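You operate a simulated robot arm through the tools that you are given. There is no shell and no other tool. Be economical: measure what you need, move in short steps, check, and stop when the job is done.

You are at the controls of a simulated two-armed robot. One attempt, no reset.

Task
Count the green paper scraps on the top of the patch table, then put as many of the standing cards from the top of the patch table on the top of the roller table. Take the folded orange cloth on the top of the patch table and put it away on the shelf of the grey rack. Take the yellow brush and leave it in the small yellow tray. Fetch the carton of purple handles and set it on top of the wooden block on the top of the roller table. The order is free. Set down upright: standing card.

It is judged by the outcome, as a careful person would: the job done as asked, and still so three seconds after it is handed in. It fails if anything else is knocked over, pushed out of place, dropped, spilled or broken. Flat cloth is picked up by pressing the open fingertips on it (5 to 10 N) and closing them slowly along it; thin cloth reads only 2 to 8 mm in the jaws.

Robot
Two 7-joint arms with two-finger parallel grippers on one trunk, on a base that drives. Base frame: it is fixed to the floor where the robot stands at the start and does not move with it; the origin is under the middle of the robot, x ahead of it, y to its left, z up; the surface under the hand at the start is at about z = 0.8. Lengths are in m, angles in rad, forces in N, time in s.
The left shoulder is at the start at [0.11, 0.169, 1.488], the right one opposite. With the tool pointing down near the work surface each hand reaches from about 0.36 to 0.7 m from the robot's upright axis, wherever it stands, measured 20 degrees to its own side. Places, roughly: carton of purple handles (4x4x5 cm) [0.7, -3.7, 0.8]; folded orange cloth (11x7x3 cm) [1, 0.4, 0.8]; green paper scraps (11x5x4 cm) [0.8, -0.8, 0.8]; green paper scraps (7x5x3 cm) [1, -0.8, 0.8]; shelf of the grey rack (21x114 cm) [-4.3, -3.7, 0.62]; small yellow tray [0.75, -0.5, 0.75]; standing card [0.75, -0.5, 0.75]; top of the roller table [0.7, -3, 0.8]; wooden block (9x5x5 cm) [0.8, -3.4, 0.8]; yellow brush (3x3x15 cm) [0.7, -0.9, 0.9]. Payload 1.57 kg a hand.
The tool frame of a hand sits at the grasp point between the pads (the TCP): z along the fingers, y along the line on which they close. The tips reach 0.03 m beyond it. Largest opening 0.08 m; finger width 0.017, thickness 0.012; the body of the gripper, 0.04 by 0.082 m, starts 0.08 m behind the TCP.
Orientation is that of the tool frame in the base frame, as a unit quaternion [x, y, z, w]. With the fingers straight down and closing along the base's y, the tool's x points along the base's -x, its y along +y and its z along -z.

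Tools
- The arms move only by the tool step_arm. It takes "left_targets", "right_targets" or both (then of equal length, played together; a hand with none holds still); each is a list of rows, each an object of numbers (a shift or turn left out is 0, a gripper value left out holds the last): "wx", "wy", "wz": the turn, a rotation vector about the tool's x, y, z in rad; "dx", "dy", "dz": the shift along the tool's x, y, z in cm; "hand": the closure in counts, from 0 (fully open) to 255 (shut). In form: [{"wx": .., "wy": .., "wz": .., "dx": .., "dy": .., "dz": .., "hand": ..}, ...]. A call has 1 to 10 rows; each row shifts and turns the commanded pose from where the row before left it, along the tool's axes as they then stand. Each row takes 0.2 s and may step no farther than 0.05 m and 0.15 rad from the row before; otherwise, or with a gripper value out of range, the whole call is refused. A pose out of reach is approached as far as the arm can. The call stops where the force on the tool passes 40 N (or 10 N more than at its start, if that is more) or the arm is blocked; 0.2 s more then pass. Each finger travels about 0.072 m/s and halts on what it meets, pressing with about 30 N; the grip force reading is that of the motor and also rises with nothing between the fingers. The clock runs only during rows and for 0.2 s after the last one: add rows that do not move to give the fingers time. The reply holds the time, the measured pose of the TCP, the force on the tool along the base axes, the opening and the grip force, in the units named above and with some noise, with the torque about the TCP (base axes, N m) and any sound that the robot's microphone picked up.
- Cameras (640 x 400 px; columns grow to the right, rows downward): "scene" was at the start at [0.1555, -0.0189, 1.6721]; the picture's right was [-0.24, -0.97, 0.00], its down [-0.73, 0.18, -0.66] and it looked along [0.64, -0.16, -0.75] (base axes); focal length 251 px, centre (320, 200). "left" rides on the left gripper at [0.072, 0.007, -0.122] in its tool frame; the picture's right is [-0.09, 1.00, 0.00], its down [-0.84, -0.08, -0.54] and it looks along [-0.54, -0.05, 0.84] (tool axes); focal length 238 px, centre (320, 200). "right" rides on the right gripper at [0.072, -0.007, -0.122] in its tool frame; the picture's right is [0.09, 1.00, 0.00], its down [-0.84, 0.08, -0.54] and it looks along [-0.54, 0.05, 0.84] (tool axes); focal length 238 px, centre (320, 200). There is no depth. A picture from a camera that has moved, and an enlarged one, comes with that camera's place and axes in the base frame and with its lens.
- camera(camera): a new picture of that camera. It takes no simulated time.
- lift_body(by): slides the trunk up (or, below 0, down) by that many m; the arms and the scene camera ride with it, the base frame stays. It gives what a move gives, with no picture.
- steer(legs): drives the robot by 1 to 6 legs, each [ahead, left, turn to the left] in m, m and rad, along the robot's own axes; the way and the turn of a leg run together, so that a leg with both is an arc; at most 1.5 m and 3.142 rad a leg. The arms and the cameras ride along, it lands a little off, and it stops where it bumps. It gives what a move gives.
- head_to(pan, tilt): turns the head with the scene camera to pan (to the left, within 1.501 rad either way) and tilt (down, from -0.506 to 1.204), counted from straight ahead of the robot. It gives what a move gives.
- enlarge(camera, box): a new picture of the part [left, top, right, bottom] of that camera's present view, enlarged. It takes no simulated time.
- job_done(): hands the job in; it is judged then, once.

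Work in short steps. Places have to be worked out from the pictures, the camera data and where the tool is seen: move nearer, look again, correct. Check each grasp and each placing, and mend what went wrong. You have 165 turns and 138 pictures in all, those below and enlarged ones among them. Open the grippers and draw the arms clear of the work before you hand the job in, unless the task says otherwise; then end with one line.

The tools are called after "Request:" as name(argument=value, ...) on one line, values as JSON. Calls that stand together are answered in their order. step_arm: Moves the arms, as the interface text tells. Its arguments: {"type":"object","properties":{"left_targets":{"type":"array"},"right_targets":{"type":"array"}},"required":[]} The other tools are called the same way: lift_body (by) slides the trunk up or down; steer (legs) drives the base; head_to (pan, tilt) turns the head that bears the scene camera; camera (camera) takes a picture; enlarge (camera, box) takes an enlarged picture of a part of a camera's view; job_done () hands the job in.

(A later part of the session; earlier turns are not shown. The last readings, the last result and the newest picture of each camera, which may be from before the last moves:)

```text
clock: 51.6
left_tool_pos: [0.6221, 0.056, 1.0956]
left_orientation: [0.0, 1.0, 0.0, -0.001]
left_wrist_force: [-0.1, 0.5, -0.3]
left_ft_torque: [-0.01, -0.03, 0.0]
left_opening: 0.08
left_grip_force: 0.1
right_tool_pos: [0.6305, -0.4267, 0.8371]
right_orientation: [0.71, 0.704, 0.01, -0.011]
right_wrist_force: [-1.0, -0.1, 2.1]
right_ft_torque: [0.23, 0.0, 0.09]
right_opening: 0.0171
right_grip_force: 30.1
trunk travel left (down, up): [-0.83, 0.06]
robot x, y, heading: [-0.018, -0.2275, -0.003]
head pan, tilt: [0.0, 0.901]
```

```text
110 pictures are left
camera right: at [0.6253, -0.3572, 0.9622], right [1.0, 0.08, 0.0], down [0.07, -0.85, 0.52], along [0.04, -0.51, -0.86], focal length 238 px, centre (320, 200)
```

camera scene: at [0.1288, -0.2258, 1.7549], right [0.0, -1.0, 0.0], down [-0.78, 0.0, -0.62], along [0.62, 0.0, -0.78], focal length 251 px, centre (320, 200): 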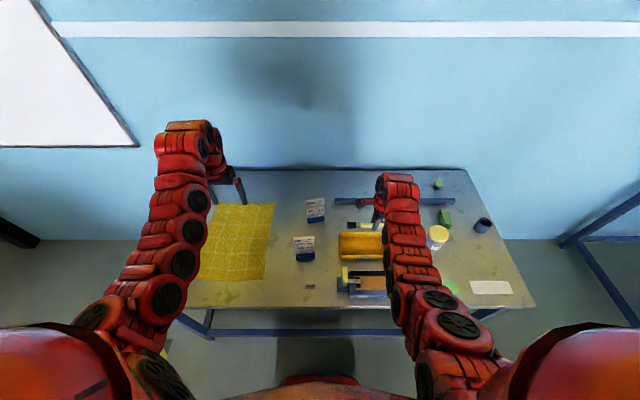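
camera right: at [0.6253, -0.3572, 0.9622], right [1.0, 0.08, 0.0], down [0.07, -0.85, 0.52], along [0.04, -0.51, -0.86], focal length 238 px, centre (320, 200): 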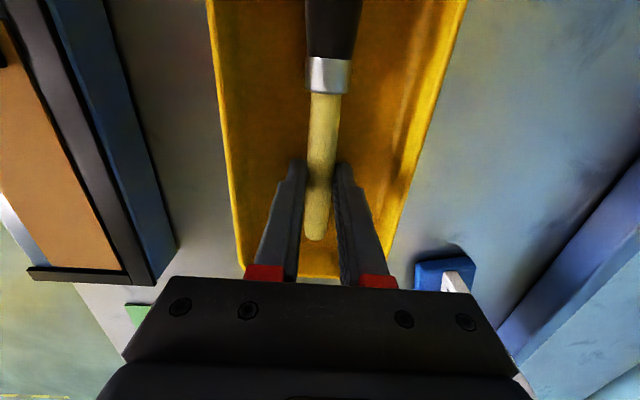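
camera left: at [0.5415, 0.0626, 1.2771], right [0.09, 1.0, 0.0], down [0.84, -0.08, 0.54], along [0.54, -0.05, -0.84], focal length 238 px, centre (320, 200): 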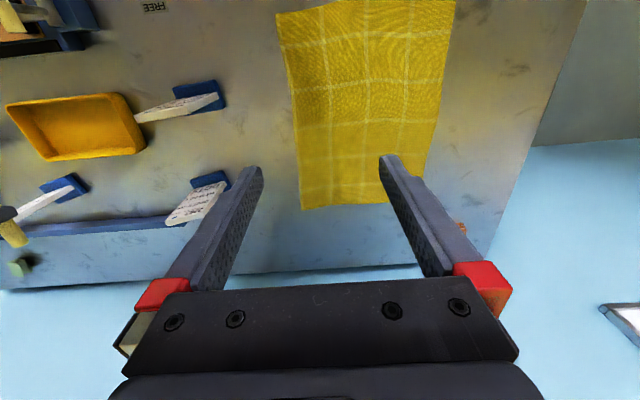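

Bristles touch the tray floor. Release gently by opening part-way, then rise with the trunk.

Request:
step_arm(right_targets=[{"hand": 180}, {"hand": 150}, {}])

Request:
lift_body(by=0.059)

Request:
step_arm(right_targets=[{"dz": -5}, {"dz": -5}, {"dz": -5}, {"dz": -5}])

Request:
camera(camera="right")

```text
clock: 52.5
left_tool_pos: [0.6243, 0.0552, 1.0958]
left_orientation: [0.0, 1.0, 0.0, -0.001]
left_wrist_force: [-0.4, -0.1, -0.7]
left_ft_torque: [0.02, 0.02, 0.01]
left_opening: 0.0799
left_grip_force: 0.1
right_tool_pos: [0.6316, -0.4243, 0.8388]
right_orientation: [0.71, 0.705, 0.011, -0.011]
right_wrist_force: [0.1, -0.1, 1.1]
right_ft_torque: [0.0, 0.02, 0.04]
right_opening: 0.0329
right_grip_force: 0.1
trunk travel left (down, up): [-0.83, 0.06]
robot x, y, heading: [-0.018, -0.2269, 0.003]
head pan, tilt: [0.0, 0.901]
```

```text
clock: 53.4
left_tool_pos: [0.6243, 0.0554, 1.1538]
left_orientation: [0.0, 1.0, 0.0, -0.001]
left_wrist_force: [0.4, 0.2, 1.2]
left_ft_torque: [0.03, -0.02, 0.01]
left_opening: 0.0802
left_grip_force: 0.1
right_tool_pos: [0.6303, -0.4249, 0.8973]
right_orientation: [0.71, 0.704, 0.011, -0.012]
right_wrist_force: [0.3, 0.1, 1.0]
right_ft_torque: [-0.02, 0.0, 0.01]
right_opening: 0.0329
right_grip_force: 0.1
trunk travel left (down, up): [-0.889, 0.001]
robot x, y, heading: [-0.0136, -0.2261, -0.006]
head pan, tilt: [0.0, 0.901]
```

```text
clock: 54.4
left_tool_pos: [0.6233, 0.0611, 1.1543]
left_orientation: [0.001, 1.0, -0.003, -0.001]
left_wrist_force: [0.3, 0.6, -0.5]
left_ft_torque: [-0.08, 0.02, 0.04]
left_opening: 0.0801
left_grip_force: 0.1
right_tool_pos: [0.6291, -0.4248, 1.0989]
right_orientation: [0.709, 0.705, 0.011, -0.013]
right_wrist_force: [-1.0, -6.8, 3.3]
right_ft_torque: [0.66, -0.05, 0.0]
right_opening: 0.0331
right_grip_force: 0.0
trunk travel left (down, up): [-0.889, 0.001]
robot x, y, heading: [-0.0155, -0.2262, 0.002]
head pan, tilt: [0.0, 0.901]
```

```text
109 pictures are left
camera right: at [0.6245, -0.357, 1.2229], right [1.0, 0.09, 0.0], down [0.07, -0.85, 0.52], along [0.04, -0.51, -0.86], focal length 238 px, centre (320, 200)
```

right: 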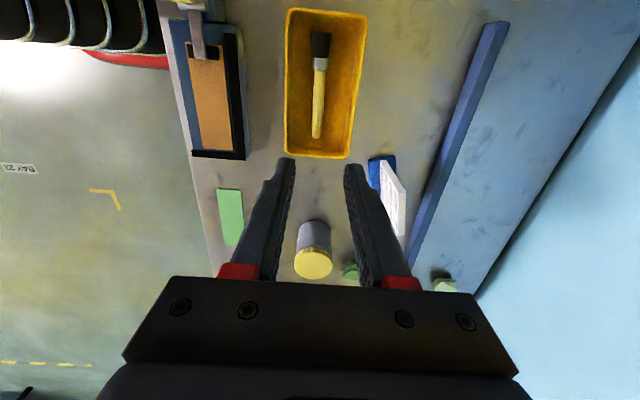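

The brush lies in the tray. Next the cards DOTS (~0.78,−0.20) with the left hand and WAVES (~0.76,−0.54) with the right. Separate the arms, yaw the left hand, reposition the base.

Request:
step_arm(left_targets=[{"dy": 4}, {"dy": 3, "wz": -0.15}, {"wz": -0.15}, {"wz": -0.15}, {"wz": -0.15}, {"wz": -0.15}, {"wz": -0.15}, {"wz": -0.15}, {"wz": -0.15}, {"wz": -0.15}], right_targets=[{"dx": -3}, {"dx": -2}, {}, {}, {}, {}, {}, {}, {}, {"hand": 100}])

Request:
steer(legs=[[0.1, -0.145, 0]])

Request:
camera(camera="right")

Request:
camera(camera="scene")

```text
clock: 56.6
left_tool_pos: [0.622, 0.127, 1.1551]
left_orientation: [-0.626, 0.78, 0.001, 0.0]
left_wrist_force: [-0.4, -0.5, 0.5]
left_ft_torque: [0.03, 0.06, -0.02]
left_opening: 0.0799
left_grip_force: 0.1
right_tool_pos: [0.6301, -0.4822, 1.0976]
right_orientation: [0.71, 0.704, 0.011, -0.011]
right_wrist_force: [-0.6, 0.3, 0.7]
right_ft_torque: [0.02, 0.0, -0.02]
right_opening: 0.0487
right_grip_force: 0.1
trunk travel left (down, up): [-0.889, 0.001]
robot x, y, heading: [-0.0152, -0.2265, -0.001]
head pan, tilt: [0.0, 0.901]
```

```text
clock: 58.1
left_tool_pos: [0.7201, -0.0125, 1.1547]
left_orientation: [-0.627, 0.779, 0.0, -0.001]
left_wrist_force: [0.1, 1.0, -0.3]
left_ft_torque: [0.0, 0.02, -0.01]
left_opening: 0.08
left_grip_force: 0.1
right_tool_pos: [0.7309, -0.6218, 1.0991]
right_orientation: [0.708, 0.706, 0.011, -0.01]
right_wrist_force: [-0.1, -0.5, 0.2]
right_ft_torque: [-0.05, -0.02, 0.0]
right_opening: 0.0486
right_grip_force: 0.2
trunk travel left (down, up): [-0.889, 0.001]
robot x, y, heading: [0.0872, -0.3679, 0.005]
head pan, tilt: [0.0, 0.901]
```

```text
108 pictures are left
camera right: at [0.725, -0.5531, 1.2221], right [1.0, 0.09, 0.0], down [0.07, -0.85, 0.52], along [0.05, -0.51, -0.86], focal length 238 px, centre (320, 200)
```

right: 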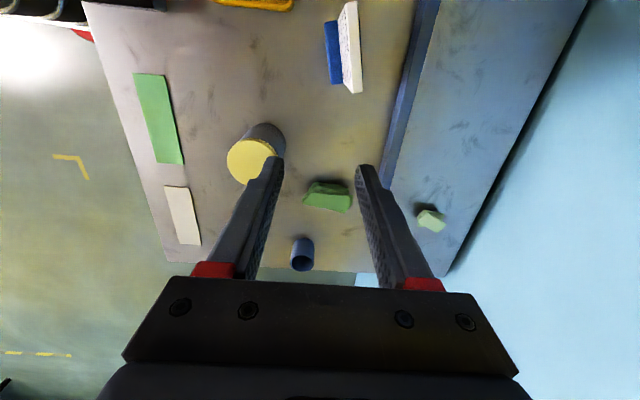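

```text
107 pictures are left
camera scene: at [0.237, -0.3664, 1.7552], right [0.0, -1.0, 0.0], down [-0.78, 0.0, -0.62], along [0.62, 0.0, -0.78], focal length 251 px, centre (320, 200)
```

scene: 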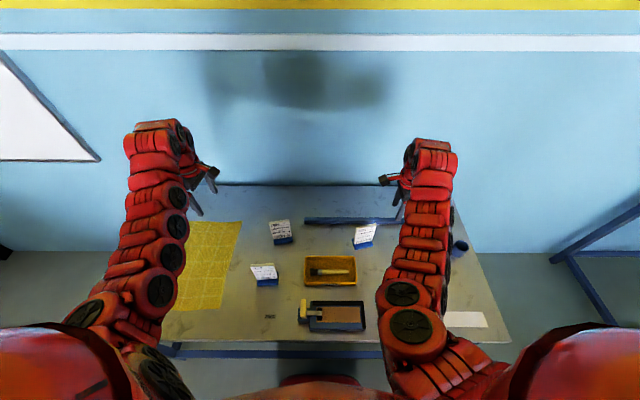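

Request:
enlarge(camera="scene", box=[230, 200, 400, 306])

Request:
enlarge(camera="right", box=[290, 0, 400, 110])

Request:
camera(camera="left")

```text
3.76 times, centred on (315, 253) of scene
camera zoom: at [0.237, -0.3664, 1.7552], right [0.0, -1.0, 0.0], down [-0.78, 0.0, -0.62], along [0.62, 0.0, -0.78], focal length 944 px, centre (339, 0)
```

zoom: 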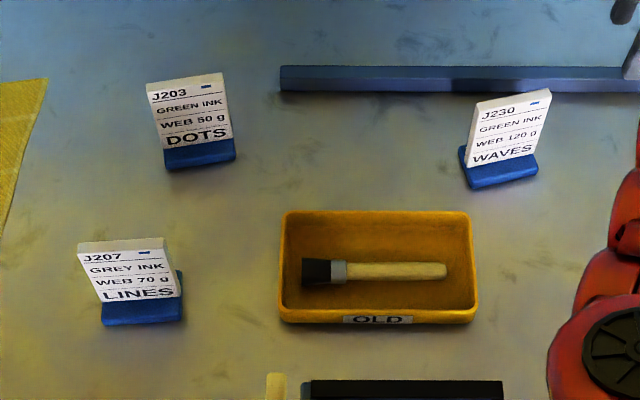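

```text
3.64 times, centred on (345, 55) of right
camera zoom: at [0.725, -0.5531, 1.2221], right [1.0, 0.09, 0.0], down [0.07, -0.85, 0.52], along [0.05, -0.51, -0.86], focal length 867 px, centre (229, 727)
```

zoom: 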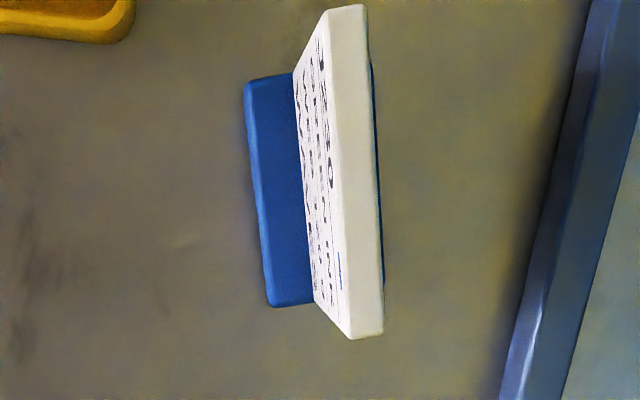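

```text
104 pictures are left
camera left: at [0.6998, -0.0814, 1.2766], right [-0.95, 0.3, 0.0], down [0.25, 0.8, 0.54], along [0.16, 0.52, -0.84], focal length 238 px, centre (320, 200)
```

left: 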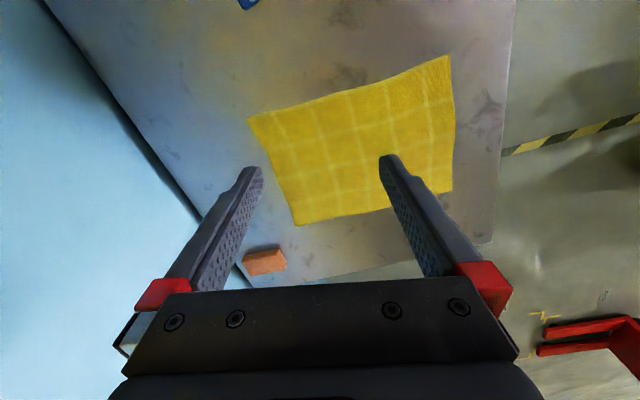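

Card tops are near z≈0.93: WAVES centre (0.763,−0.545) yaw ~13.5°, DOTS centre (0.787,−0.205) yaw ~11°. Lower the trunk and inch the base forward.

Request:
lift_body(by=-0.06)

Request:
steer(legs=[[0.08, 0, 0]])

Request:
step_arm(left_targets=[{"wz": -0.15}, {"wz": -0.07}], right_targets=[{"wz": -0.12}, {"wz": -0.12}])

```text
clock: 59.1
left_tool_pos: [0.7217, -0.013, 1.0953]
left_orientation: [-0.627, 0.779, 0.0, -0.001]
left_wrist_force: [-0.4, 0.5, -0.9]
left_ft_torque: [-0.03, -0.06, -0.04]
left_opening: 0.0797
left_grip_force: 0.0
right_tool_pos: [0.7316, -0.6222, 1.0376]
right_orientation: [0.708, 0.706, 0.011, -0.011]
right_wrist_force: [-0.4, -0.1, -0.5]
right_ft_torque: [0.0, -0.03, 0.01]
right_opening: 0.0488
right_grip_force: 0.0
trunk travel left (down, up): [-0.829, 0.061]
robot x, y, heading: [0.0845, -0.3677, 0.001]
head pan, tilt: [0.0, 0.901]
```

```text
clock: 60.3
left_tool_pos: [0.7957, -0.016, 1.0916]
left_orientation: [-0.625, 0.781, 0.003, -0.002]
left_wrist_force: [0.8, 0.0, -0.5]
left_ft_torque: [-0.01, 0.05, -0.01]
left_opening: 0.08
left_grip_force: 0.0
right_tool_pos: [0.8046, -0.6243, 1.0326]
right_orientation: [0.709, 0.705, 0.009, -0.014]
right_wrist_force: [1.3, 0.1, -0.4]
right_ft_torque: [0.04, 0.08, 0.04]
right_opening: 0.0486
right_grip_force: 0.0
trunk travel left (down, up): [-0.829, 0.061]
robot x, y, heading: [0.1507, -0.3704, 0.005]
head pan, tilt: [0.0, 0.901]
stopped in leg 1: the robot was blocked; the commanded pose is now the measured one
```

```text
clock: 60.9
left_tool_pos: [0.7927, -0.0157, 1.0929]
left_orientation: [0.708, -0.706, 0.0, 0.001]
left_wrist_force: [0.6, -0.2, -0.6]
left_ft_torque: [0.0, 0.01, 0.01]
left_opening: 0.08
left_grip_force: 0.0
right_tool_pos: [0.7996, -0.6249, 1.0367]
right_orientation: [0.618, 0.786, 0.011, -0.01]
right_wrist_force: [0.0, 0.1, -0.6]
right_ft_torque: [0.01, 0.03, 0.02]
right_opening: 0.0488
right_grip_force: 0.0
trunk travel left (down, up): [-0.829, 0.061]
robot x, y, heading: [0.1519, -0.3687, 0.003]
head pan, tilt: [0.0, 0.901]
```

The base touched something at x≈0.15; back off a touch and look.

Request:
steer(legs=[[-0.02, 0, 0]])

Request:
camera(camera="scene")

Request:
camera(camera="right")

```text
clock: 61.7
left_tool_pos: [0.7747, -0.0163, 1.0915]
left_orientation: [-0.706, 0.708, 0.001, -0.001]
left_wrist_force: [0.2, 0.4, 0.1]
left_ft_torque: [0.01, 0.03, -0.01]
left_opening: 0.0801
left_grip_force: 0.1
right_tool_pos: [0.7822, -0.6235, 1.0343]
right_orientation: [0.62, 0.784, 0.011, -0.012]
right_wrist_force: [0.9, 0.8, -0.5]
right_ft_torque: [0.04, 0.0, 0.01]
right_opening: 0.0486
right_grip_force: 0.0
trunk travel left (down, up): [-0.829, 0.061]
robot x, y, heading: [0.1323, -0.3703, -0.001]
head pan, tilt: [0.0, 0.901]
```

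```text
103 pictures are left
camera scene: at [0.2923, -0.3688, 1.6943], right [0.0, -1.0, 0.0], down [-0.79, 0.0, -0.62], along [0.62, 0.0, -0.79], focal length 251 px, centre (320, 200)
```

scene: 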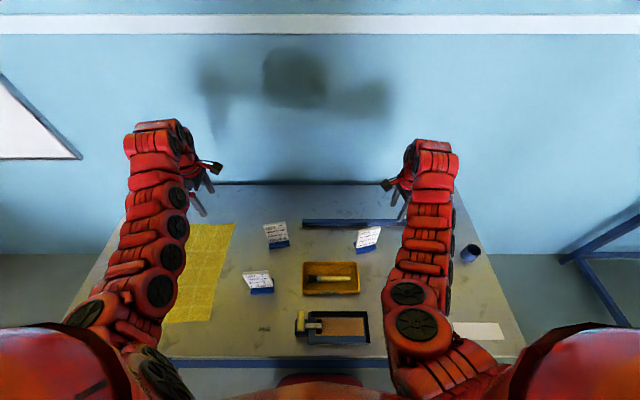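

```text
102 pictures are left
camera right: at [0.7599, -0.5596, 1.1584], right [0.95, 0.32, 0.01], down [0.27, -0.81, 0.52], along [0.17, -0.49, -0.86], focal length 238 px, centre (320, 200)
```

right: 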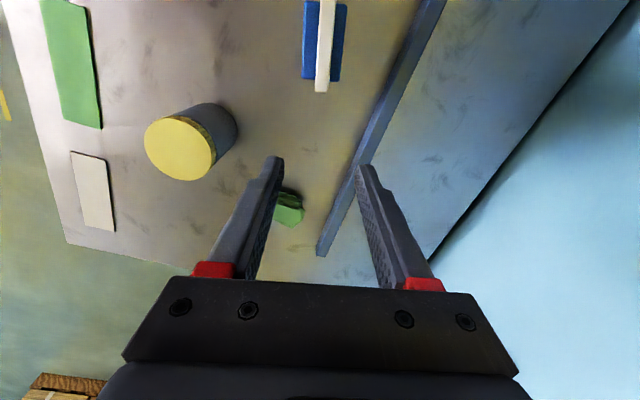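

Move both hands above their cards, yaw aligned.

Request:
step_arm(left_targets=[{"dx": 4.7, "dy": -0.3}, {"dx": 4.7, "dy": -0.3}, {"dx": 4.7, "dy": -0.3}, {"dx": 4.7, "dy": -0.3}, {"wz": -0.15}, {"wz": -0.04, "dz": 3}, {"dz": 5}, {}], right_targets=[{"dx": 4}, {"dx": 4}, {}, {}, {}, {}, {"dz": 3}, {}])

Request:
camera(camera="left")

Request:
camera(camera="right")

Request:
enlarge(camera="scene", box=[200, 140, 440, 290])

```text
clock: 63.5
left_tool_pos: [0.782, -0.2033, 1.015]
left_orientation: [0.771, -0.637, 0.0, 0.0]
left_wrist_force: [-0.4, -0.4, 0.5]
left_ft_torque: [-0.03, -0.03, -0.01]
left_opening: 0.0801
left_grip_force: 0.0
right_tool_pos: [0.7608, -0.5421, 1.0086]
right_orientation: [0.619, 0.785, 0.012, -0.01]
right_wrist_force: [0.9, 0.4, 0.1]
right_ft_torque: [-0.03, -0.03, 0.02]
right_opening: 0.0487
right_grip_force: 0.1
trunk travel left (down, up): [-0.829, 0.061]
robot x, y, heading: [0.1339, -0.3651, -0.001]
head pan, tilt: [0.0, 0.901]
```

```text
101 pictures are left
camera left: at [0.7902, -0.275, 1.1365], right [-1.0, -0.1, 0.0], down [-0.08, 0.84, 0.54], along [-0.05, 0.54, -0.84], focal length 238 px, centre (320, 200)
```

left: 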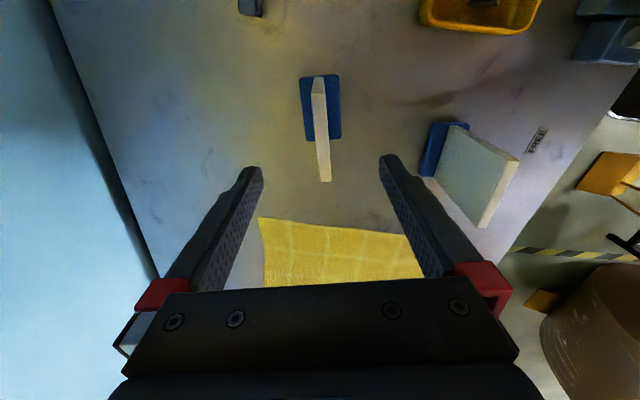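

```text
100 pictures are left
camera right: at [0.7384, -0.4781, 1.1328], right [0.95, 0.32, 0.01], down [0.27, -0.81, 0.52], along [0.17, -0.49, -0.86], focal length 238 px, centre (320, 200)
```

right: 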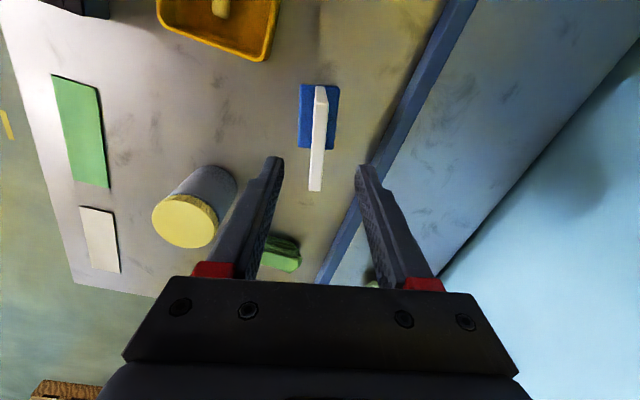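

```text
2.67 times, centred on (320, 215) of scene
camera zoom: at [0.2859, -0.3674, 1.6951], right [0.0, -1.0, 0.0], down [-0.78, 0.0, -0.62], along [0.62, 0.0, -0.78], focal length 668 px, centre (320, 160)
```

zoom: 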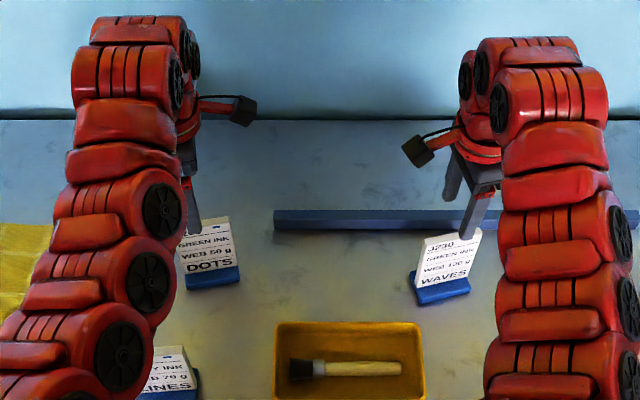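

Both hands straddle the cards. Descend to grip height.

Request:
step_arm(left_targets=[{"dx": 0.7, "dz": 3}, {"dz": 3}, {"dz": 2}, {"dz": 2}, {}], right_targets=[{"dz": 3}, {"dz": 3}, {"dz": 2}, {"dz": 1.4}, {}])

Request:
camera(camera="left")

Request:
camera(camera="right")

```text
clock: 64.7
left_tool_pos: [0.7845, -0.2098, 0.9156]
left_orientation: [0.771, -0.637, -0.001, 0.0]
left_wrist_force: [-0.4, -0.1, 0.7]
left_ft_torque: [0.01, -0.02, -0.03]
left_opening: 0.0802
left_grip_force: 0.1
right_tool_pos: [0.7621, -0.5429, 0.9145]
right_orientation: [0.619, 0.785, 0.012, -0.01]
right_wrist_force: [-0.5, 0.8, 0.7]
right_ft_torque: [-0.02, 0.05, 0.01]
right_opening: 0.0483
right_grip_force: 0.2
trunk travel left (down, up): [-0.829, 0.061]
robot x, y, heading: [0.1332, -0.3706, -0.001]
head pan, tilt: [0.0, 0.901]
```

```text
98 pictures are left
camera left: at [0.7929, -0.2814, 1.0367], right [-1.0, -0.1, 0.0], down [-0.08, 0.84, 0.54], along [-0.05, 0.54, -0.84], focal length 238 px, centre (320, 200)
```

left: 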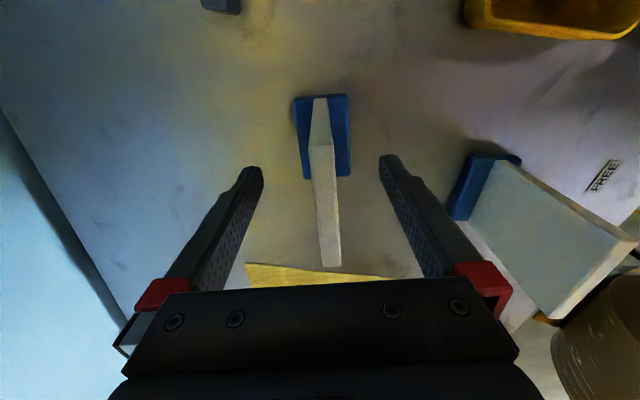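

```text
97 pictures are left
camera right: at [0.7383, -0.4779, 1.0385], right [0.95, 0.32, 0.01], down [0.27, -0.81, 0.52], along [0.17, -0.49, -0.86], focal length 238 px, centre (320, 200)
```

right: 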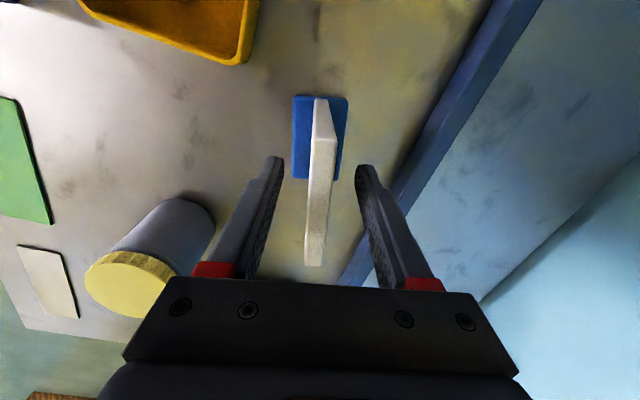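

Request:
step_arm(left_targets=[{"dz": 1.5}, {"hand": 100}, {"hand": 170}, {"hand": 220}, {"hand": 255}, {}, {}], right_targets=[{"dz": 1.5}, {"hand": 130}, {"hand": 180}, {"hand": 220}, {"hand": 255}, {}, {}])

```text
clock: 66.3
left_tool_pos: [0.7853, -0.2095, 0.9003]
left_orientation: [0.771, -0.637, 0.0, -0.001]
left_wrist_force: [-0.3, 0.2, 1.4]
left_ft_torque: [0.03, -0.06, 0.01]
left_opening: 0.0114
left_grip_force: 28.8
right_tool_pos: [0.7603, -0.5418, 0.8998]
right_orientation: [0.619, 0.785, 0.013, -0.01]
right_wrist_force: [0.1, 0.5, 0.7]
right_ft_torque: [-0.06, 0.02, -0.02]
right_opening: 0.0118
right_grip_force: 29.2
trunk travel left (down, up): [-0.829, 0.061]
robot x, y, heading: [0.1318, -0.3699, 0.001]
head pan, tilt: [0.0, 0.901]
```

Both cards gripped (11–12 mm). Lift.

Request:
lift_body(by=0.06)

Request:
step_arm(left_targets=[{"dz": -4}, {"dz": -4}, {}], right_targets=[{"dz": -4}, {"dz": -4}, {}])

Request:
steer(legs=[[-0.5, 0, 0]])

Request:
camera(camera="scene")

```text
clock: 67.3
left_tool_pos: [0.7861, -0.2102, 0.9594]
left_orientation: [0.771, -0.637, 0.0, 0.0]
left_wrist_force: [-0.3, -1.0, -0.7]
left_ft_torque: [0.01, -0.02, 0.05]
left_opening: 0.0113
left_grip_force: 28.4
right_tool_pos: [0.7611, -0.5422, 0.9594]
right_orientation: [0.62, 0.785, 0.013, -0.011]
right_wrist_force: [0.0, 0.6, -1.4]
right_ft_torque: [-0.02, -0.01, 0.03]
right_opening: 0.0117
right_grip_force: 28.8
trunk travel left (down, up): [-0.889, 0.001]
robot x, y, heading: [0.1317, -0.3672, 0.007]
head pan, tilt: [0.0, 0.901]
```

```text
clock: 68.1
left_tool_pos: [0.7882, -0.2089, 1.0408]
left_orientation: [0.771, -0.637, -0.001, 0.001]
left_wrist_force: [0.6, 1.0, -0.9]
left_ft_torque: [-0.04, 0.03, -0.01]
left_opening: 0.0113
left_grip_force: 28.9
right_tool_pos: [0.7587, -0.5439, 1.0396]
right_orientation: [0.619, 0.785, 0.013, -0.01]
right_wrist_force: [0.1, 0.2, -0.3]
right_ft_torque: [0.01, 0.0, -0.02]
right_opening: 0.0115
right_grip_force: 29.3
trunk travel left (down, up): [-0.889, 0.001]
robot x, y, heading: [0.1315, -0.3713, 0.003]
head pan, tilt: [0.0, 0.901]
```

```text
clock: 71.0
left_tool_pos: [0.2879, -0.2067, 1.0407]
left_orientation: [0.775, -0.633, 0.0, 0.001]
left_wrist_force: [-0.3, 0.0, 0.3]
left_ft_torque: [-0.04, 0.01, -0.02]
left_opening: 0.0115
left_grip_force: 29.0
right_tool_pos: [0.2631, -0.5402, 1.0387]
right_orientation: [0.615, 0.788, 0.012, -0.01]
right_wrist_force: [-0.7, -0.5, -1.0]
right_ft_torque: [-0.01, -0.01, 0.0]
right_opening: 0.0116
right_grip_force: 28.6
trunk travel left (down, up): [-0.889, 0.001]
robot x, y, heading: [-0.3639, -0.3732, 0.009]
head pan, tilt: [0.0, 0.901]
```

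```text
96 pictures are left
camera scene: at [-0.2099, -0.3704, 1.7548], right [0.01, -1.0, 0.0], down [-0.78, -0.01, -0.62], along [0.62, 0.01, -0.78], focal length 251 px, centre (320, 200)
```

scene: 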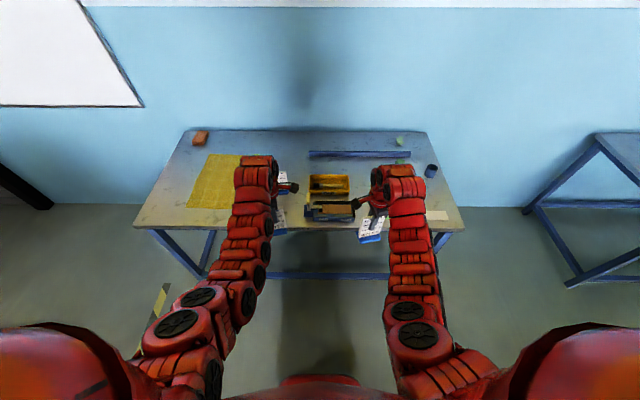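

Drive right toward the roller table and look.

Request:
steer(legs=[[0, -1.4, 0], [0, -0.6, 0]])

Request:
head_to(pan=-0.4, tilt=0.75)

Request:
camera(camera="scene")

```text
clock: 80.9
left_tool_pos: [0.3357, -2.1722, 1.0407]
left_orientation: [0.781, -0.625, 0.0, 0.0]
left_wrist_force: [0.3, -1.0, -1.5]
left_ft_torque: [0.0, 0.03, 0.01]
left_opening: 0.0113
left_grip_force: 28.6
right_tool_pos: [0.3173, -2.5075, 1.0384]
right_orientation: [0.608, 0.794, 0.013, -0.01]
right_wrist_force: [0.1, 0.2, -0.4]
right_ft_torque: [0.01, -0.01, 0.0]
right_opening: 0.0114
right_grip_force: 28.8
trunk travel left (down, up): [-0.889, 0.001]
robot x, y, heading: [-0.3149, -2.3488, 0.032]
head pan, tilt: [0.0, 0.901]
```

```text
clock: 81.8
left_tool_pos: [0.3352, -2.1736, 1.0411]
left_orientation: [0.78, -0.625, 0.0, 0.001]
left_wrist_force: [1.2, 0.6, 0.3]
left_ft_torque: [-0.04, 0.0, 0.04]
left_opening: 0.0116
left_grip_force: 29.5
right_tool_pos: [0.3175, -2.5074, 1.0393]
right_orientation: [0.607, 0.794, 0.012, -0.01]
right_wrist_force: [0.4, 0.3, -0.8]
right_ft_torque: [0.0, 0.02, 0.02]
right_opening: 0.0114
right_grip_force: 28.4
trunk travel left (down, up): [-0.889, 0.001]
robot x, y, heading: [-0.3133, -2.354, 0.031]
head pan, tilt: [-0.4, 0.75]
```

```text
95 pictures are left
camera scene: at [-0.1575, -2.3788, 1.7668], right [-0.36, -0.93, 0.0], down [-0.64, 0.25, -0.73], along [0.68, -0.26, -0.68], focal length 251 px, centre (320, 200)
```

scene: 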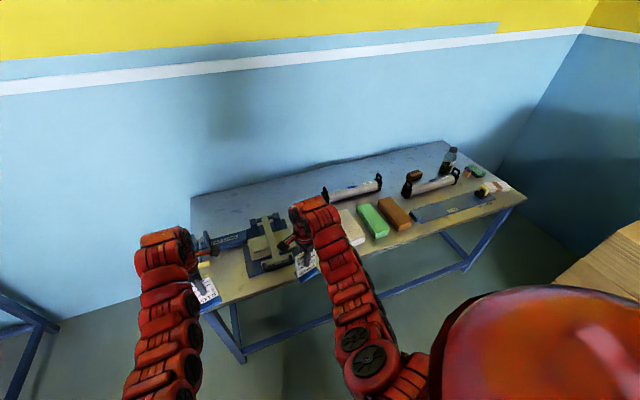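

Request:
steer(legs=[[0, -0.65, -0.03]])

Request:
head_to(pan=0.0, tilt=0.75)

Request:
camera(camera="scene")

```text
clock: 85.3
left_tool_pos: [0.3529, -2.8279, 1.0403]
left_orientation: [0.773, -0.635, -0.001, 0.001]
left_wrist_force: [0.2, -0.1, -1.2]
left_ft_torque: [0.01, 0.01, 0.01]
left_opening: 0.0117
left_grip_force: 29.0
right_tool_pos: [0.3268, -3.1611, 1.0388]
right_orientation: [0.616, 0.788, 0.012, -0.01]
right_wrist_force: [-0.3, -0.5, -0.5]
right_ft_torque: [0.01, 0.0, 0.01]
right_opening: 0.0112
right_grip_force: 28.8
trunk travel left (down, up): [-0.889, 0.001]
robot x, y, heading: [-0.3035, -2.9905, 0.007]
head pan, tilt: [-0.4, 0.75]
```

```text
clock: 86.2
left_tool_pos: [0.352, -2.8277, 1.0413]
left_orientation: [0.773, -0.634, 0.0, 0.001]
left_wrist_force: [-0.5, 0.9, -0.2]
left_ft_torque: [-0.03, 0.02, -0.01]
left_opening: 0.0114
left_grip_force: 28.9
right_tool_pos: [0.3264, -3.1612, 1.0389]
right_orientation: [0.616, 0.787, 0.012, -0.01]
right_wrist_force: [0.3, -0.8, -0.4]
right_ft_torque: [0.0, -0.01, 0.01]
right_opening: 0.0113
right_grip_force: 28.7
trunk travel left (down, up): [-0.889, 0.001]
robot x, y, heading: [-0.3021, -2.9917, 0.007]
head pan, tilt: [0.0, 0.75]
```

```text
94 pictures are left
camera scene: at [-0.1394, -2.9903, 1.7668], right [0.01, -1.0, 0.0], down [-0.68, -0.01, -0.73], along [0.73, 0.01, -0.68], focal length 251 px, centre (320, 200)
```

scene: 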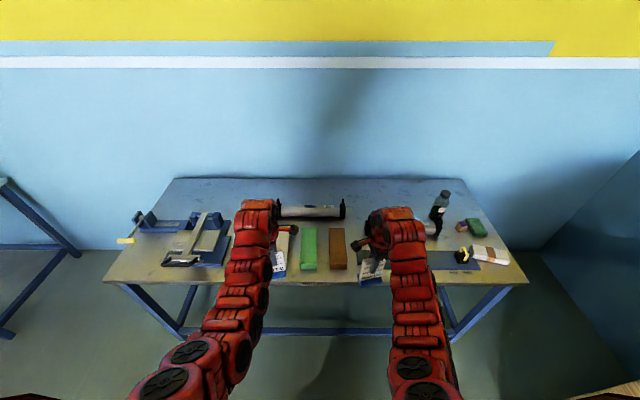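

Request:
enlarge(camera="scene", box=[270, 160, 530, 300])

Request:
enlarge(camera="scene", box=[100, 160, 360, 300])

```text
2.46 times, centred on (400, 230) of scene
camera zoom: at [-0.1394, -2.9903, 1.7668], right [0.01, -1.0, 0.0], down [-0.68, -0.01, -0.73], along [0.73, 0.01, -0.68], focal length 617 px, centre (123, 126)
```

zoom: 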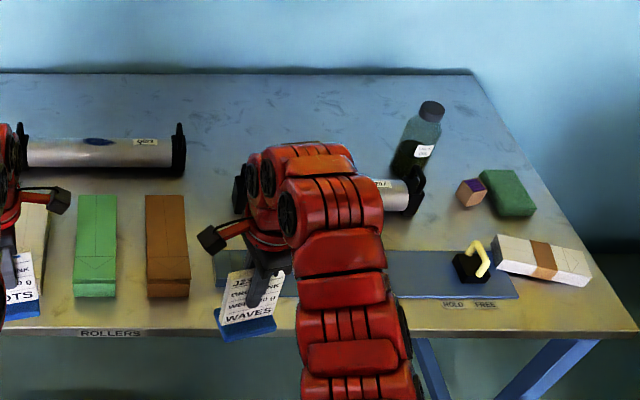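

```text
2.46 times, centred on (230, 230) of scene
camera zoom: at [-0.1394, -2.9903, 1.7668], right [0.01, -1.0, 0.0], down [-0.68, -0.01, -0.73], along [0.73, 0.01, -0.68], focal length 617 px, centre (542, 126)
```

zoom: 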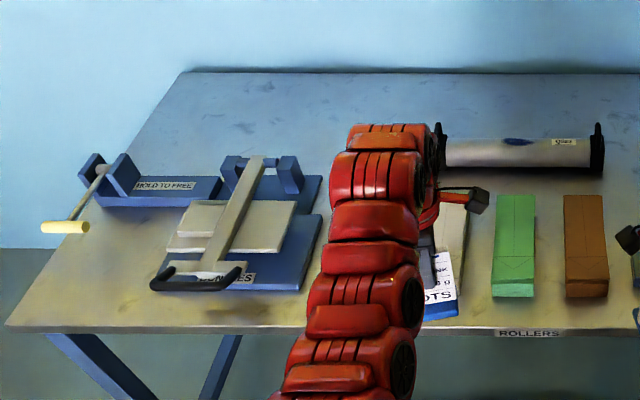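

Free gap appears around y −2.57…−2.78 between the jig and the white block. Move there to see it between the arms.

Request:
step_arm(left_targets=[{"dz": -4}, {"dz": -3}], right_targets=[{"dz": -4}, {"dz": -3}])

Request:
steer(legs=[[0, 0.32, 0]])

Request:
camera(camera="scene")

Request:
enlarge(camera="scene", box=[240, 150, 440, 310])

```text
clock: 86.8
left_tool_pos: [0.3492, -2.8299, 1.1116]
left_orientation: [0.772, -0.635, 0.0, -0.001]
left_wrist_force: [-0.5, -0.9, -0.7]
left_ft_torque: [-0.06, 0.0, 0.02]
left_opening: 0.0112
left_grip_force: 29.0
right_tool_pos: [0.3256, -3.1638, 1.1095]
right_orientation: [0.617, 0.787, 0.013, -0.01]
right_wrist_force: [0.5, 0.1, -0.6]
right_ft_torque: [-0.01, -0.03, -0.01]
right_opening: 0.0113
right_grip_force: 28.6
trunk travel left (down, up): [-0.889, 0.001]
robot x, y, heading: [-0.3029, -2.994, 0.012]
head pan, tilt: [0.0, 0.75]
```

```text
clock: 88.9
left_tool_pos: [0.35, -2.5172, 1.1108]
left_orientation: [0.772, -0.635, -0.001, -0.001]
left_wrist_force: [0.0, 0.0, -1.4]
left_ft_torque: [-0.03, -0.01, -0.01]
left_opening: 0.0114
left_grip_force: 29.2
right_tool_pos: [0.3246, -2.8541, 1.1088]
right_orientation: [0.618, 0.786, 0.013, -0.011]
right_wrist_force: [-0.3, -0.6, -0.8]
right_ft_torque: [0.0, -0.02, -0.02]
right_opening: 0.0117
right_grip_force: 28.8
trunk travel left (down, up): [-0.889, 0.001]
robot x, y, heading: [-0.2996, -2.6748, 0.007]
head pan, tilt: [0.0, 0.75]
```

```text
91 pictures are left
camera scene: at [-0.1412, -2.6781, 1.7668], right [0.0, -1.0, 0.0], down [-0.68, 0.0, -0.73], along [0.73, 0.0, -0.68], focal length 251 px, centre (320, 200)
```

scene: 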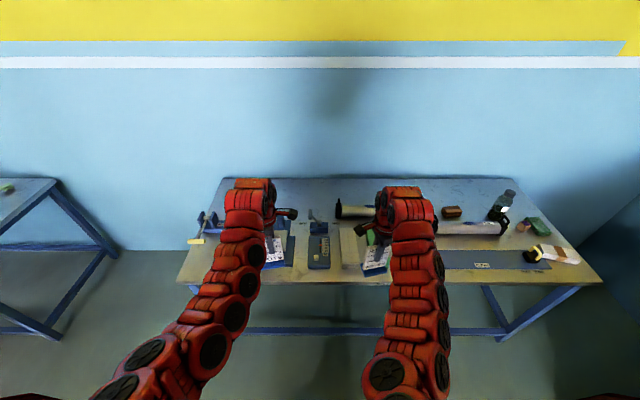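

```text
2.50 times, centred on (340, 230) of scene
camera zoom: at [-0.1412, -2.6781, 1.7668], right [0.0, -1.0, 0.0], down [-0.68, 0.0, -0.73], along [0.73, 0.0, -0.68], focal length 627 px, centre (270, 125)
```

zoom: 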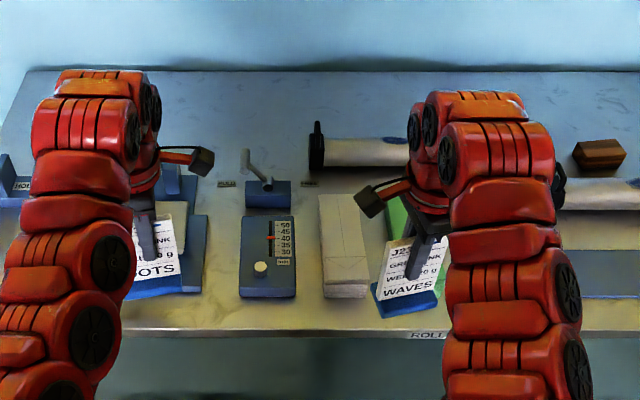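

The gap holds a gauge, but the back-left area (x>0.82, y −2.75…−2.2) is free. I'll lower the trunk while keeping the hands high to gain reach, then go there.

Request:
step_arm(left_targets=[{"dz": -3.5}, {"dz": -3.5}], right_targets=[{"dz": -3.5}, {"dz": -3.5}])

Request:
lift_body(by=-0.1)

Request:
step_arm(left_targets=[{"dz": -3.5}, {"dz": -3.5}], right_targets=[{"dz": -3.5}, {"dz": -3.5}])

Request:
lift_body(by=-0.1)

```text
clock: 89.5
left_tool_pos: [0.3504, -2.5174, 1.1816]
left_orientation: [0.772, -0.636, 0.0, 0.0]
left_wrist_force: [1.1, 0.5, -0.2]
left_ft_torque: [0.01, 0.0, -0.02]
left_opening: 0.0112
left_grip_force: 29.0
right_tool_pos: [0.329, -2.857, 1.1292]
right_orientation: [0.618, 0.786, 0.012, -0.011]
right_wrist_force: [-0.7, -0.1, -0.9]
right_ft_torque: [-0.01, -0.01, 0.0]
right_opening: 0.0114
right_grip_force: 28.6
right hand out of reach, approached as far as the arm can: row 1, 2
trunk travel left (down, up): [-0.889, 0.001]
robot x, y, heading: [-0.3035, -2.6781, 0.006]
head pan, tilt: [0.0, 0.75]
```

```text
clock: 90.9
left_tool_pos: [0.3509, -2.5165, 1.0809]
left_orientation: [0.772, -0.636, 0.0, 0.0]
left_wrist_force: [0.6, -0.3, -1.6]
left_ft_torque: [-0.02, 0.0, 0.01]
left_opening: 0.0114
left_grip_force: 29.2
right_tool_pos: [0.3291, -2.8552, 1.0297]
right_orientation: [0.618, 0.786, 0.012, -0.01]
right_wrist_force: [-0.1, -0.1, -0.3]
right_ft_torque: [-0.01, -0.01, -0.01]
right_opening: 0.0115
right_grip_force: 29.2
trunk travel left (down, up): [-0.789, 0.101]
robot x, y, heading: [-0.304, -2.6721, 0.0]
head pan, tilt: [0.0, 0.75]
```

```text
clock: 91.5
left_tool_pos: [0.3514, -2.5176, 1.1505]
left_orientation: [0.772, -0.636, -0.001, 0.001]
left_wrist_force: [0.7, 0.2, -1.5]
left_ft_torque: [-0.02, -0.03, -0.03]
left_opening: 0.0115
left_grip_force: 29.2
right_tool_pos: [0.329, -2.8547, 1.0312]
right_orientation: [0.618, 0.786, 0.012, -0.011]
right_wrist_force: [0.3, -0.6, -0.6]
right_ft_torque: [0.02, 0.0, -0.01]
right_opening: 0.0114
right_grip_force: 28.2
right hand out of reach, approached as far as the arm can: row 1, 2
trunk travel left (down, up): [-0.789, 0.101]
robot x, y, heading: [-0.3041, -2.6761, 0.004]
head pan, tilt: [0.0, 0.75]
```

```text
clock: 92.8
left_tool_pos: [0.3519, -2.5163, 1.0522]
left_orientation: [0.772, -0.636, -0.001, 0.0]
left_wrist_force: [0.3, 0.5, -0.4]
left_ft_torque: [0.02, 0.03, 0.0]
left_opening: 0.0112
left_grip_force: 28.6
right_tool_pos: [0.3294, -2.8546, 0.9303]
right_orientation: [0.618, 0.786, 0.012, -0.011]
right_wrist_force: [0.1, 0.4, -0.4]
right_ft_torque: [0.02, 0.02, 0.03]
right_opening: 0.0114
right_grip_force: 28.7
trunk travel left (down, up): [-0.689, 0.201]
robot x, y, heading: [-0.3058, -2.6794, 0.002]
head pan, tilt: [0.0, 0.75]
```

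Request:
steer(legs=[[-0.12, 0.155, 0]])

Request:
step_arm(left_targets=[{"dy": -3.93, "dx": 0.76}, {"dy": -3.93, "dx": 0.76}, {}], right_targets=[{"dy": 3.89, "dx": -0.94}, {"dy": 3.89, "dx": -0.94}, {}])

```text
clock: 94.4
left_tool_pos: [0.229, -2.358, 1.0515]
left_orientation: [0.774, -0.633, -0.001, 0.0]
left_wrist_force: [-0.9, 0.0, -0.9]
left_ft_torque: [0.01, 0.0, -0.01]
left_opening: 0.0114
left_grip_force: 28.8
right_tool_pos: [0.2088, -2.6967, 0.9296]
right_orientation: [0.616, 0.788, 0.013, -0.01]
right_wrist_force: [-0.3, 0.3, -1.1]
right_ft_torque: [0.01, -0.01, 0.03]
right_opening: 0.0115
right_grip_force: 28.7
trunk travel left (down, up): [-0.689, 0.201]
robot x, y, heading: [-0.4282, -2.5232, 0.006]
head pan, tilt: [0.0, 0.75]
```

```text
clock: 95.2
left_tool_pos: [0.2966, -2.3543, 1.0516]
left_orientation: [0.774, -0.633, 0.0, 0.001]
left_wrist_force: [-0.1, 0.5, -0.8]
left_ft_torque: [-0.01, -0.02, 0.0]
left_opening: 0.0116
left_grip_force: 28.7
left hand out of reach, approached as far as the arm can: row 2
right_tool_pos: [0.29, -2.6972, 0.9315]
right_orientation: [0.615, 0.788, 0.01, -0.01]
right_wrist_force: [0.2, 1.0, -0.5]
right_ft_torque: [0.0, -0.01, 0.02]
right_opening: 0.0114
right_grip_force: 28.8
trunk travel left (down, up): [-0.689, 0.201]
robot x, y, heading: [-0.4267, -2.5244, 0.009]
head pan, tilt: [0.0, 0.75]
```

Request:
lift_body(by=0.12)

Request:
step_arm(left_targets=[{"dz": 4}, {"dz": 4}, {"dz": 4}, {"dy": -2, "dx": 0.4}, {"dy": -2, "dx": 0.4}, {}], right_targets=[{}, {}, {}, {"dy": 1.9, "dx": -0.46}, {"dy": 1.9, "dx": -0.46}, {}])

```text
clock: 96.7
left_tool_pos: [0.2988, -2.3592, 1.1699]
left_orientation: [0.774, -0.634, 0.0, 0.0]
left_wrist_force: [0.0, 0.8, -0.8]
left_ft_torque: [0.0, 0.02, 0.01]
left_opening: 0.0114
left_grip_force: 29.1
right_tool_pos: [0.2901, -2.6984, 1.0497]
right_orientation: [0.615, 0.788, 0.012, -0.011]
right_wrist_force: [0.5, 1.1, -1.0]
right_ft_torque: [0.0, -0.01, -0.03]
right_opening: 0.0113
right_grip_force: 29.0
trunk travel left (down, up): [-0.809, 0.081]
robot x, y, heading: [-0.4258, -2.5204, 0.013]
head pan, tilt: [0.0, 0.75]
```

```text
clock: 98.1
left_tool_pos: [0.2953, -2.3571, 1.0495]
left_orientation: [0.773, -0.634, -0.001, 0.001]
left_wrist_force: [-0.2, 0.7, -0.5]
left_ft_torque: [0.0, -0.04, 0.01]
left_opening: 0.0116
left_grip_force: 28.9
left hand out of reach, approached as far as the arm can: row 4, 5
right_tool_pos: [0.2995, -2.699, 1.0491]
right_orientation: [0.617, 0.787, 0.012, -0.011]
right_wrist_force: [-0.3, 0.9, -1.0]
right_ft_torque: [-0.02, 0.02, 0.01]
right_opening: 0.0115
right_grip_force: 28.3
right hand out of reach, approached as far as the arm can: row 4, 5
trunk travel left (down, up): [-0.809, 0.081]
robot x, y, heading: [-0.4264, -2.5231, 0.013]
head pan, tilt: [0.0, 0.75]
```

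Hands reach about 0.725 ahead of the base. Raise for clearance and drive in over the back area.

Request:
lift_body(by=0.07)

Request:
steer(legs=[[0.4, 0, -0.013]])

Request:
camera(camera="scene")

Request:
camera(camera="left")

Request:
camera(camera="right")

```text
clock: 99.2
left_tool_pos: [0.2952, -2.3588, 1.1178]
left_orientation: [0.774, -0.634, -0.001, 0.0]
left_wrist_force: [0.6, 0.7, -0.8]
left_ft_torque: [-0.01, 0.0, 0.01]
left_opening: 0.0114
left_grip_force: 29.3
right_tool_pos: [0.2993, -2.6981, 1.1199]
right_orientation: [0.616, 0.788, 0.012, -0.011]
right_wrist_force: [-0.1, -0.6, -0.2]
right_ft_torque: [-0.02, 0.02, -0.02]
right_opening: 0.0113
right_grip_force: 29.1
trunk travel left (down, up): [-0.879, 0.011]
robot x, y, heading: [-0.4219, -2.5229, 0.01]
head pan, tilt: [0.0, 0.75]
```

```text
clock: 101.7
left_tool_pos: [0.6992, -2.3633, 1.1212]
left_orientation: [0.77, -0.638, -0.001, -0.001]
left_wrist_force: [-0.7, 0.3, -0.4]
left_ft_torque: [-0.02, -0.02, 0.02]
left_opening: 0.0116
left_grip_force: 29.0
right_tool_pos: [0.7007, -2.7038, 1.1216]
right_orientation: [0.62, 0.785, 0.012, -0.01]
right_wrist_force: [0.0, 0.1, -0.3]
right_ft_torque: [-0.02, -0.02, -0.01]
right_opening: 0.0117
right_grip_force: 29.1
trunk travel left (down, up): [-0.879, 0.011]
robot x, y, heading: [-0.021, -2.5217, 0.004]
head pan, tilt: [0.0, 0.75]
```

```text
89 pictures are left
camera scene: at [0.1374, -2.5216, 1.757], right [0.0, -1.0, 0.0], down [-0.68, 0.0, -0.73], along [0.73, 0.0, -0.68], focal length 251 px, centre (320, 200)
```

scene: 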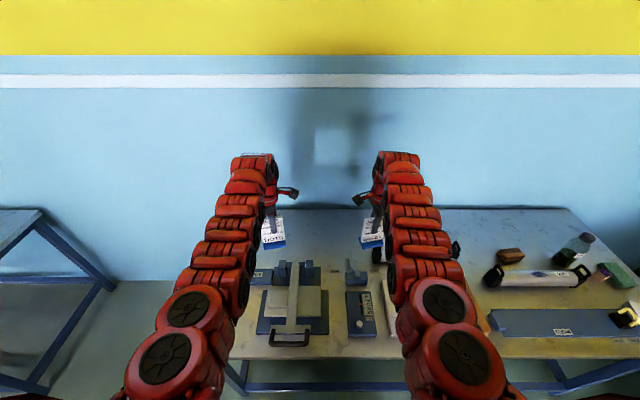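

```text
88 pictures are left
camera left: at [0.7069, -2.4355, 1.2414], right [-1.0, -0.1, 0.0], down [-0.08, 0.84, 0.54], along [-0.05, 0.54, -0.84], focal length 238 px, centre (320, 200)
```

left: 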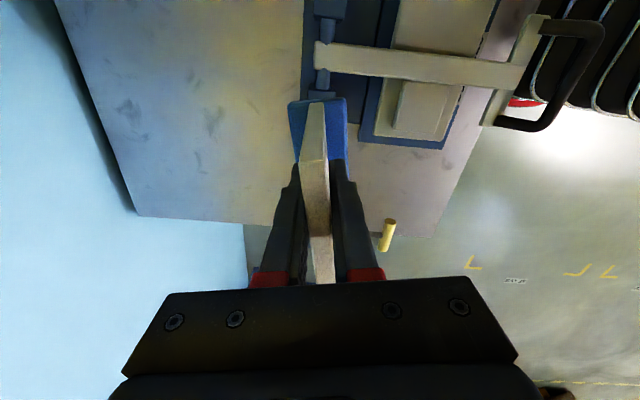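

```text
87 pictures are left
camera right: at [0.6771, -2.6393, 1.2444], right [0.95, 0.32, 0.01], down [0.27, -0.81, 0.52], along [0.17, -0.49, -0.86], focal length 238 px, centre (320, 200)
```

right: 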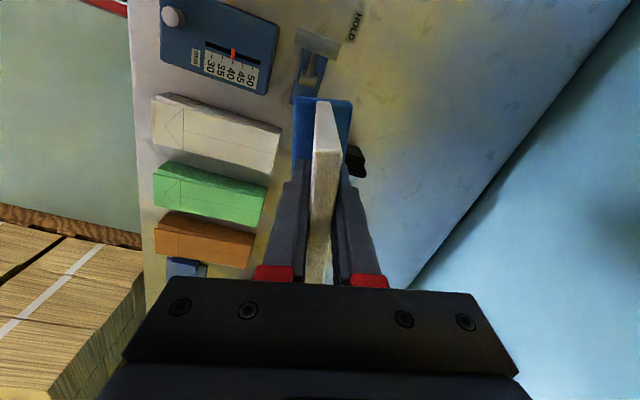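

Clear. Advance to x≈0.855 with a slight shift left, then lower.

Request:
steer(legs=[[0.152, 0.02, 0]])

Request:
lift_body(by=-0.14)

Request:
camera(camera="scene")

Request:
camera(camera="right")

Request:
camera(camera="left")

```text
clock: 103.0
left_tool_pos: [0.8494, -2.3444, 1.1204]
left_orientation: [0.77, -0.638, 0.0, 0.0]
left_wrist_force: [-0.4, 0.0, -0.7]
left_ft_torque: [0.01, -0.03, -0.01]
left_opening: 0.0114
left_grip_force: 29.0
right_tool_pos: [0.8502, -2.6838, 1.1213]
right_orientation: [0.621, 0.783, 0.012, -0.01]
right_wrist_force: [-1.0, 0.2, 0.7]
right_ft_torque: [0.04, 0.01, 0.02]
right_opening: 0.0115
right_grip_force: 28.2
trunk travel left (down, up): [-0.879, 0.011]
robot x, y, heading: [0.1273, -2.5005, -0.007]
head pan, tilt: [0.0, 0.75]
```

```text
clock: 104.7
left_tool_pos: [0.8511, -2.3443, 0.9786]
left_orientation: [0.77, -0.639, 0.0, 0.0]
left_wrist_force: [-1.0, -0.3, 0.2]
left_ft_torque: [0.03, -0.03, -0.02]
left_opening: 0.0111
left_grip_force: 29.4
right_tool_pos: [0.8517, -2.6848, 0.9796]
right_orientation: [0.62, 0.784, 0.012, -0.011]
right_wrist_force: [0.7, 0.0, -0.6]
right_ft_torque: [0.02, -0.02, 0.02]
right_opening: 0.0118
right_grip_force: 28.6
trunk travel left (down, up): [-0.739, 0.151]
robot x, y, heading: [0.1301, -2.5043, 0.001]
head pan, tilt: [0.0, 0.75]
```

```text
86 pictures are left
camera scene: at [0.2899, -2.5016, 1.6169], right [0.0, -1.0, 0.0], down [-0.68, 0.0, -0.73], along [0.73, 0.0, -0.68], focal length 251 px, centre (320, 200)
```

scene: 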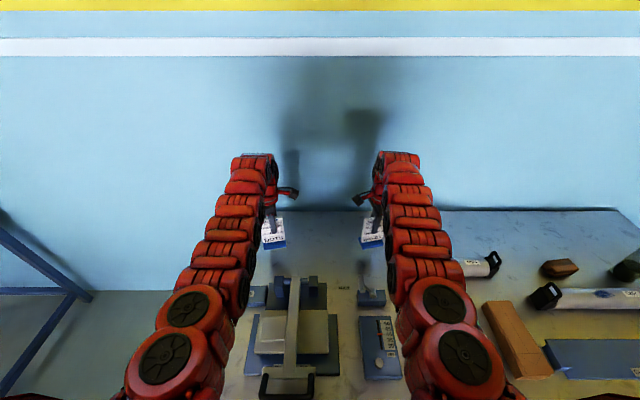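

```text
85 pictures are left
camera right: at [0.8292, -2.6195, 1.1041], right [0.95, 0.32, 0.01], down [0.27, -0.81, 0.52], along [0.17, -0.49, -0.86], focal length 238 px, centre (320, 200)
```

right: 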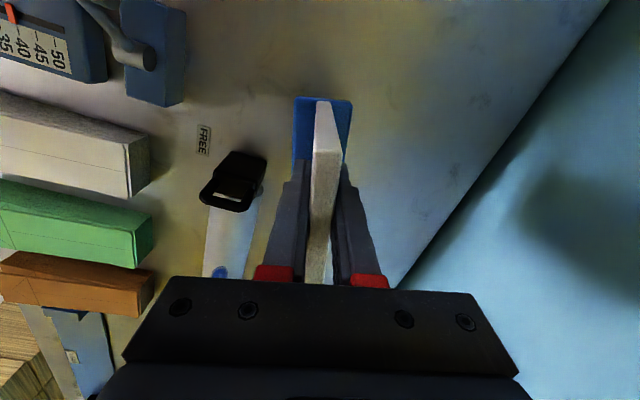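

```text
84 pictures are left
camera left: at [0.859, -2.4158, 1.1008], right [-1.0, -0.1, 0.0], down [-0.08, 0.84, 0.54], along [-0.05, 0.54, -0.84], focal length 238 px, centre (320, 200)
```

left: 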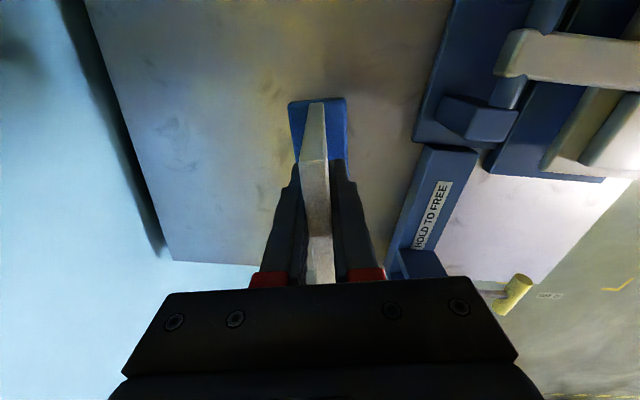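

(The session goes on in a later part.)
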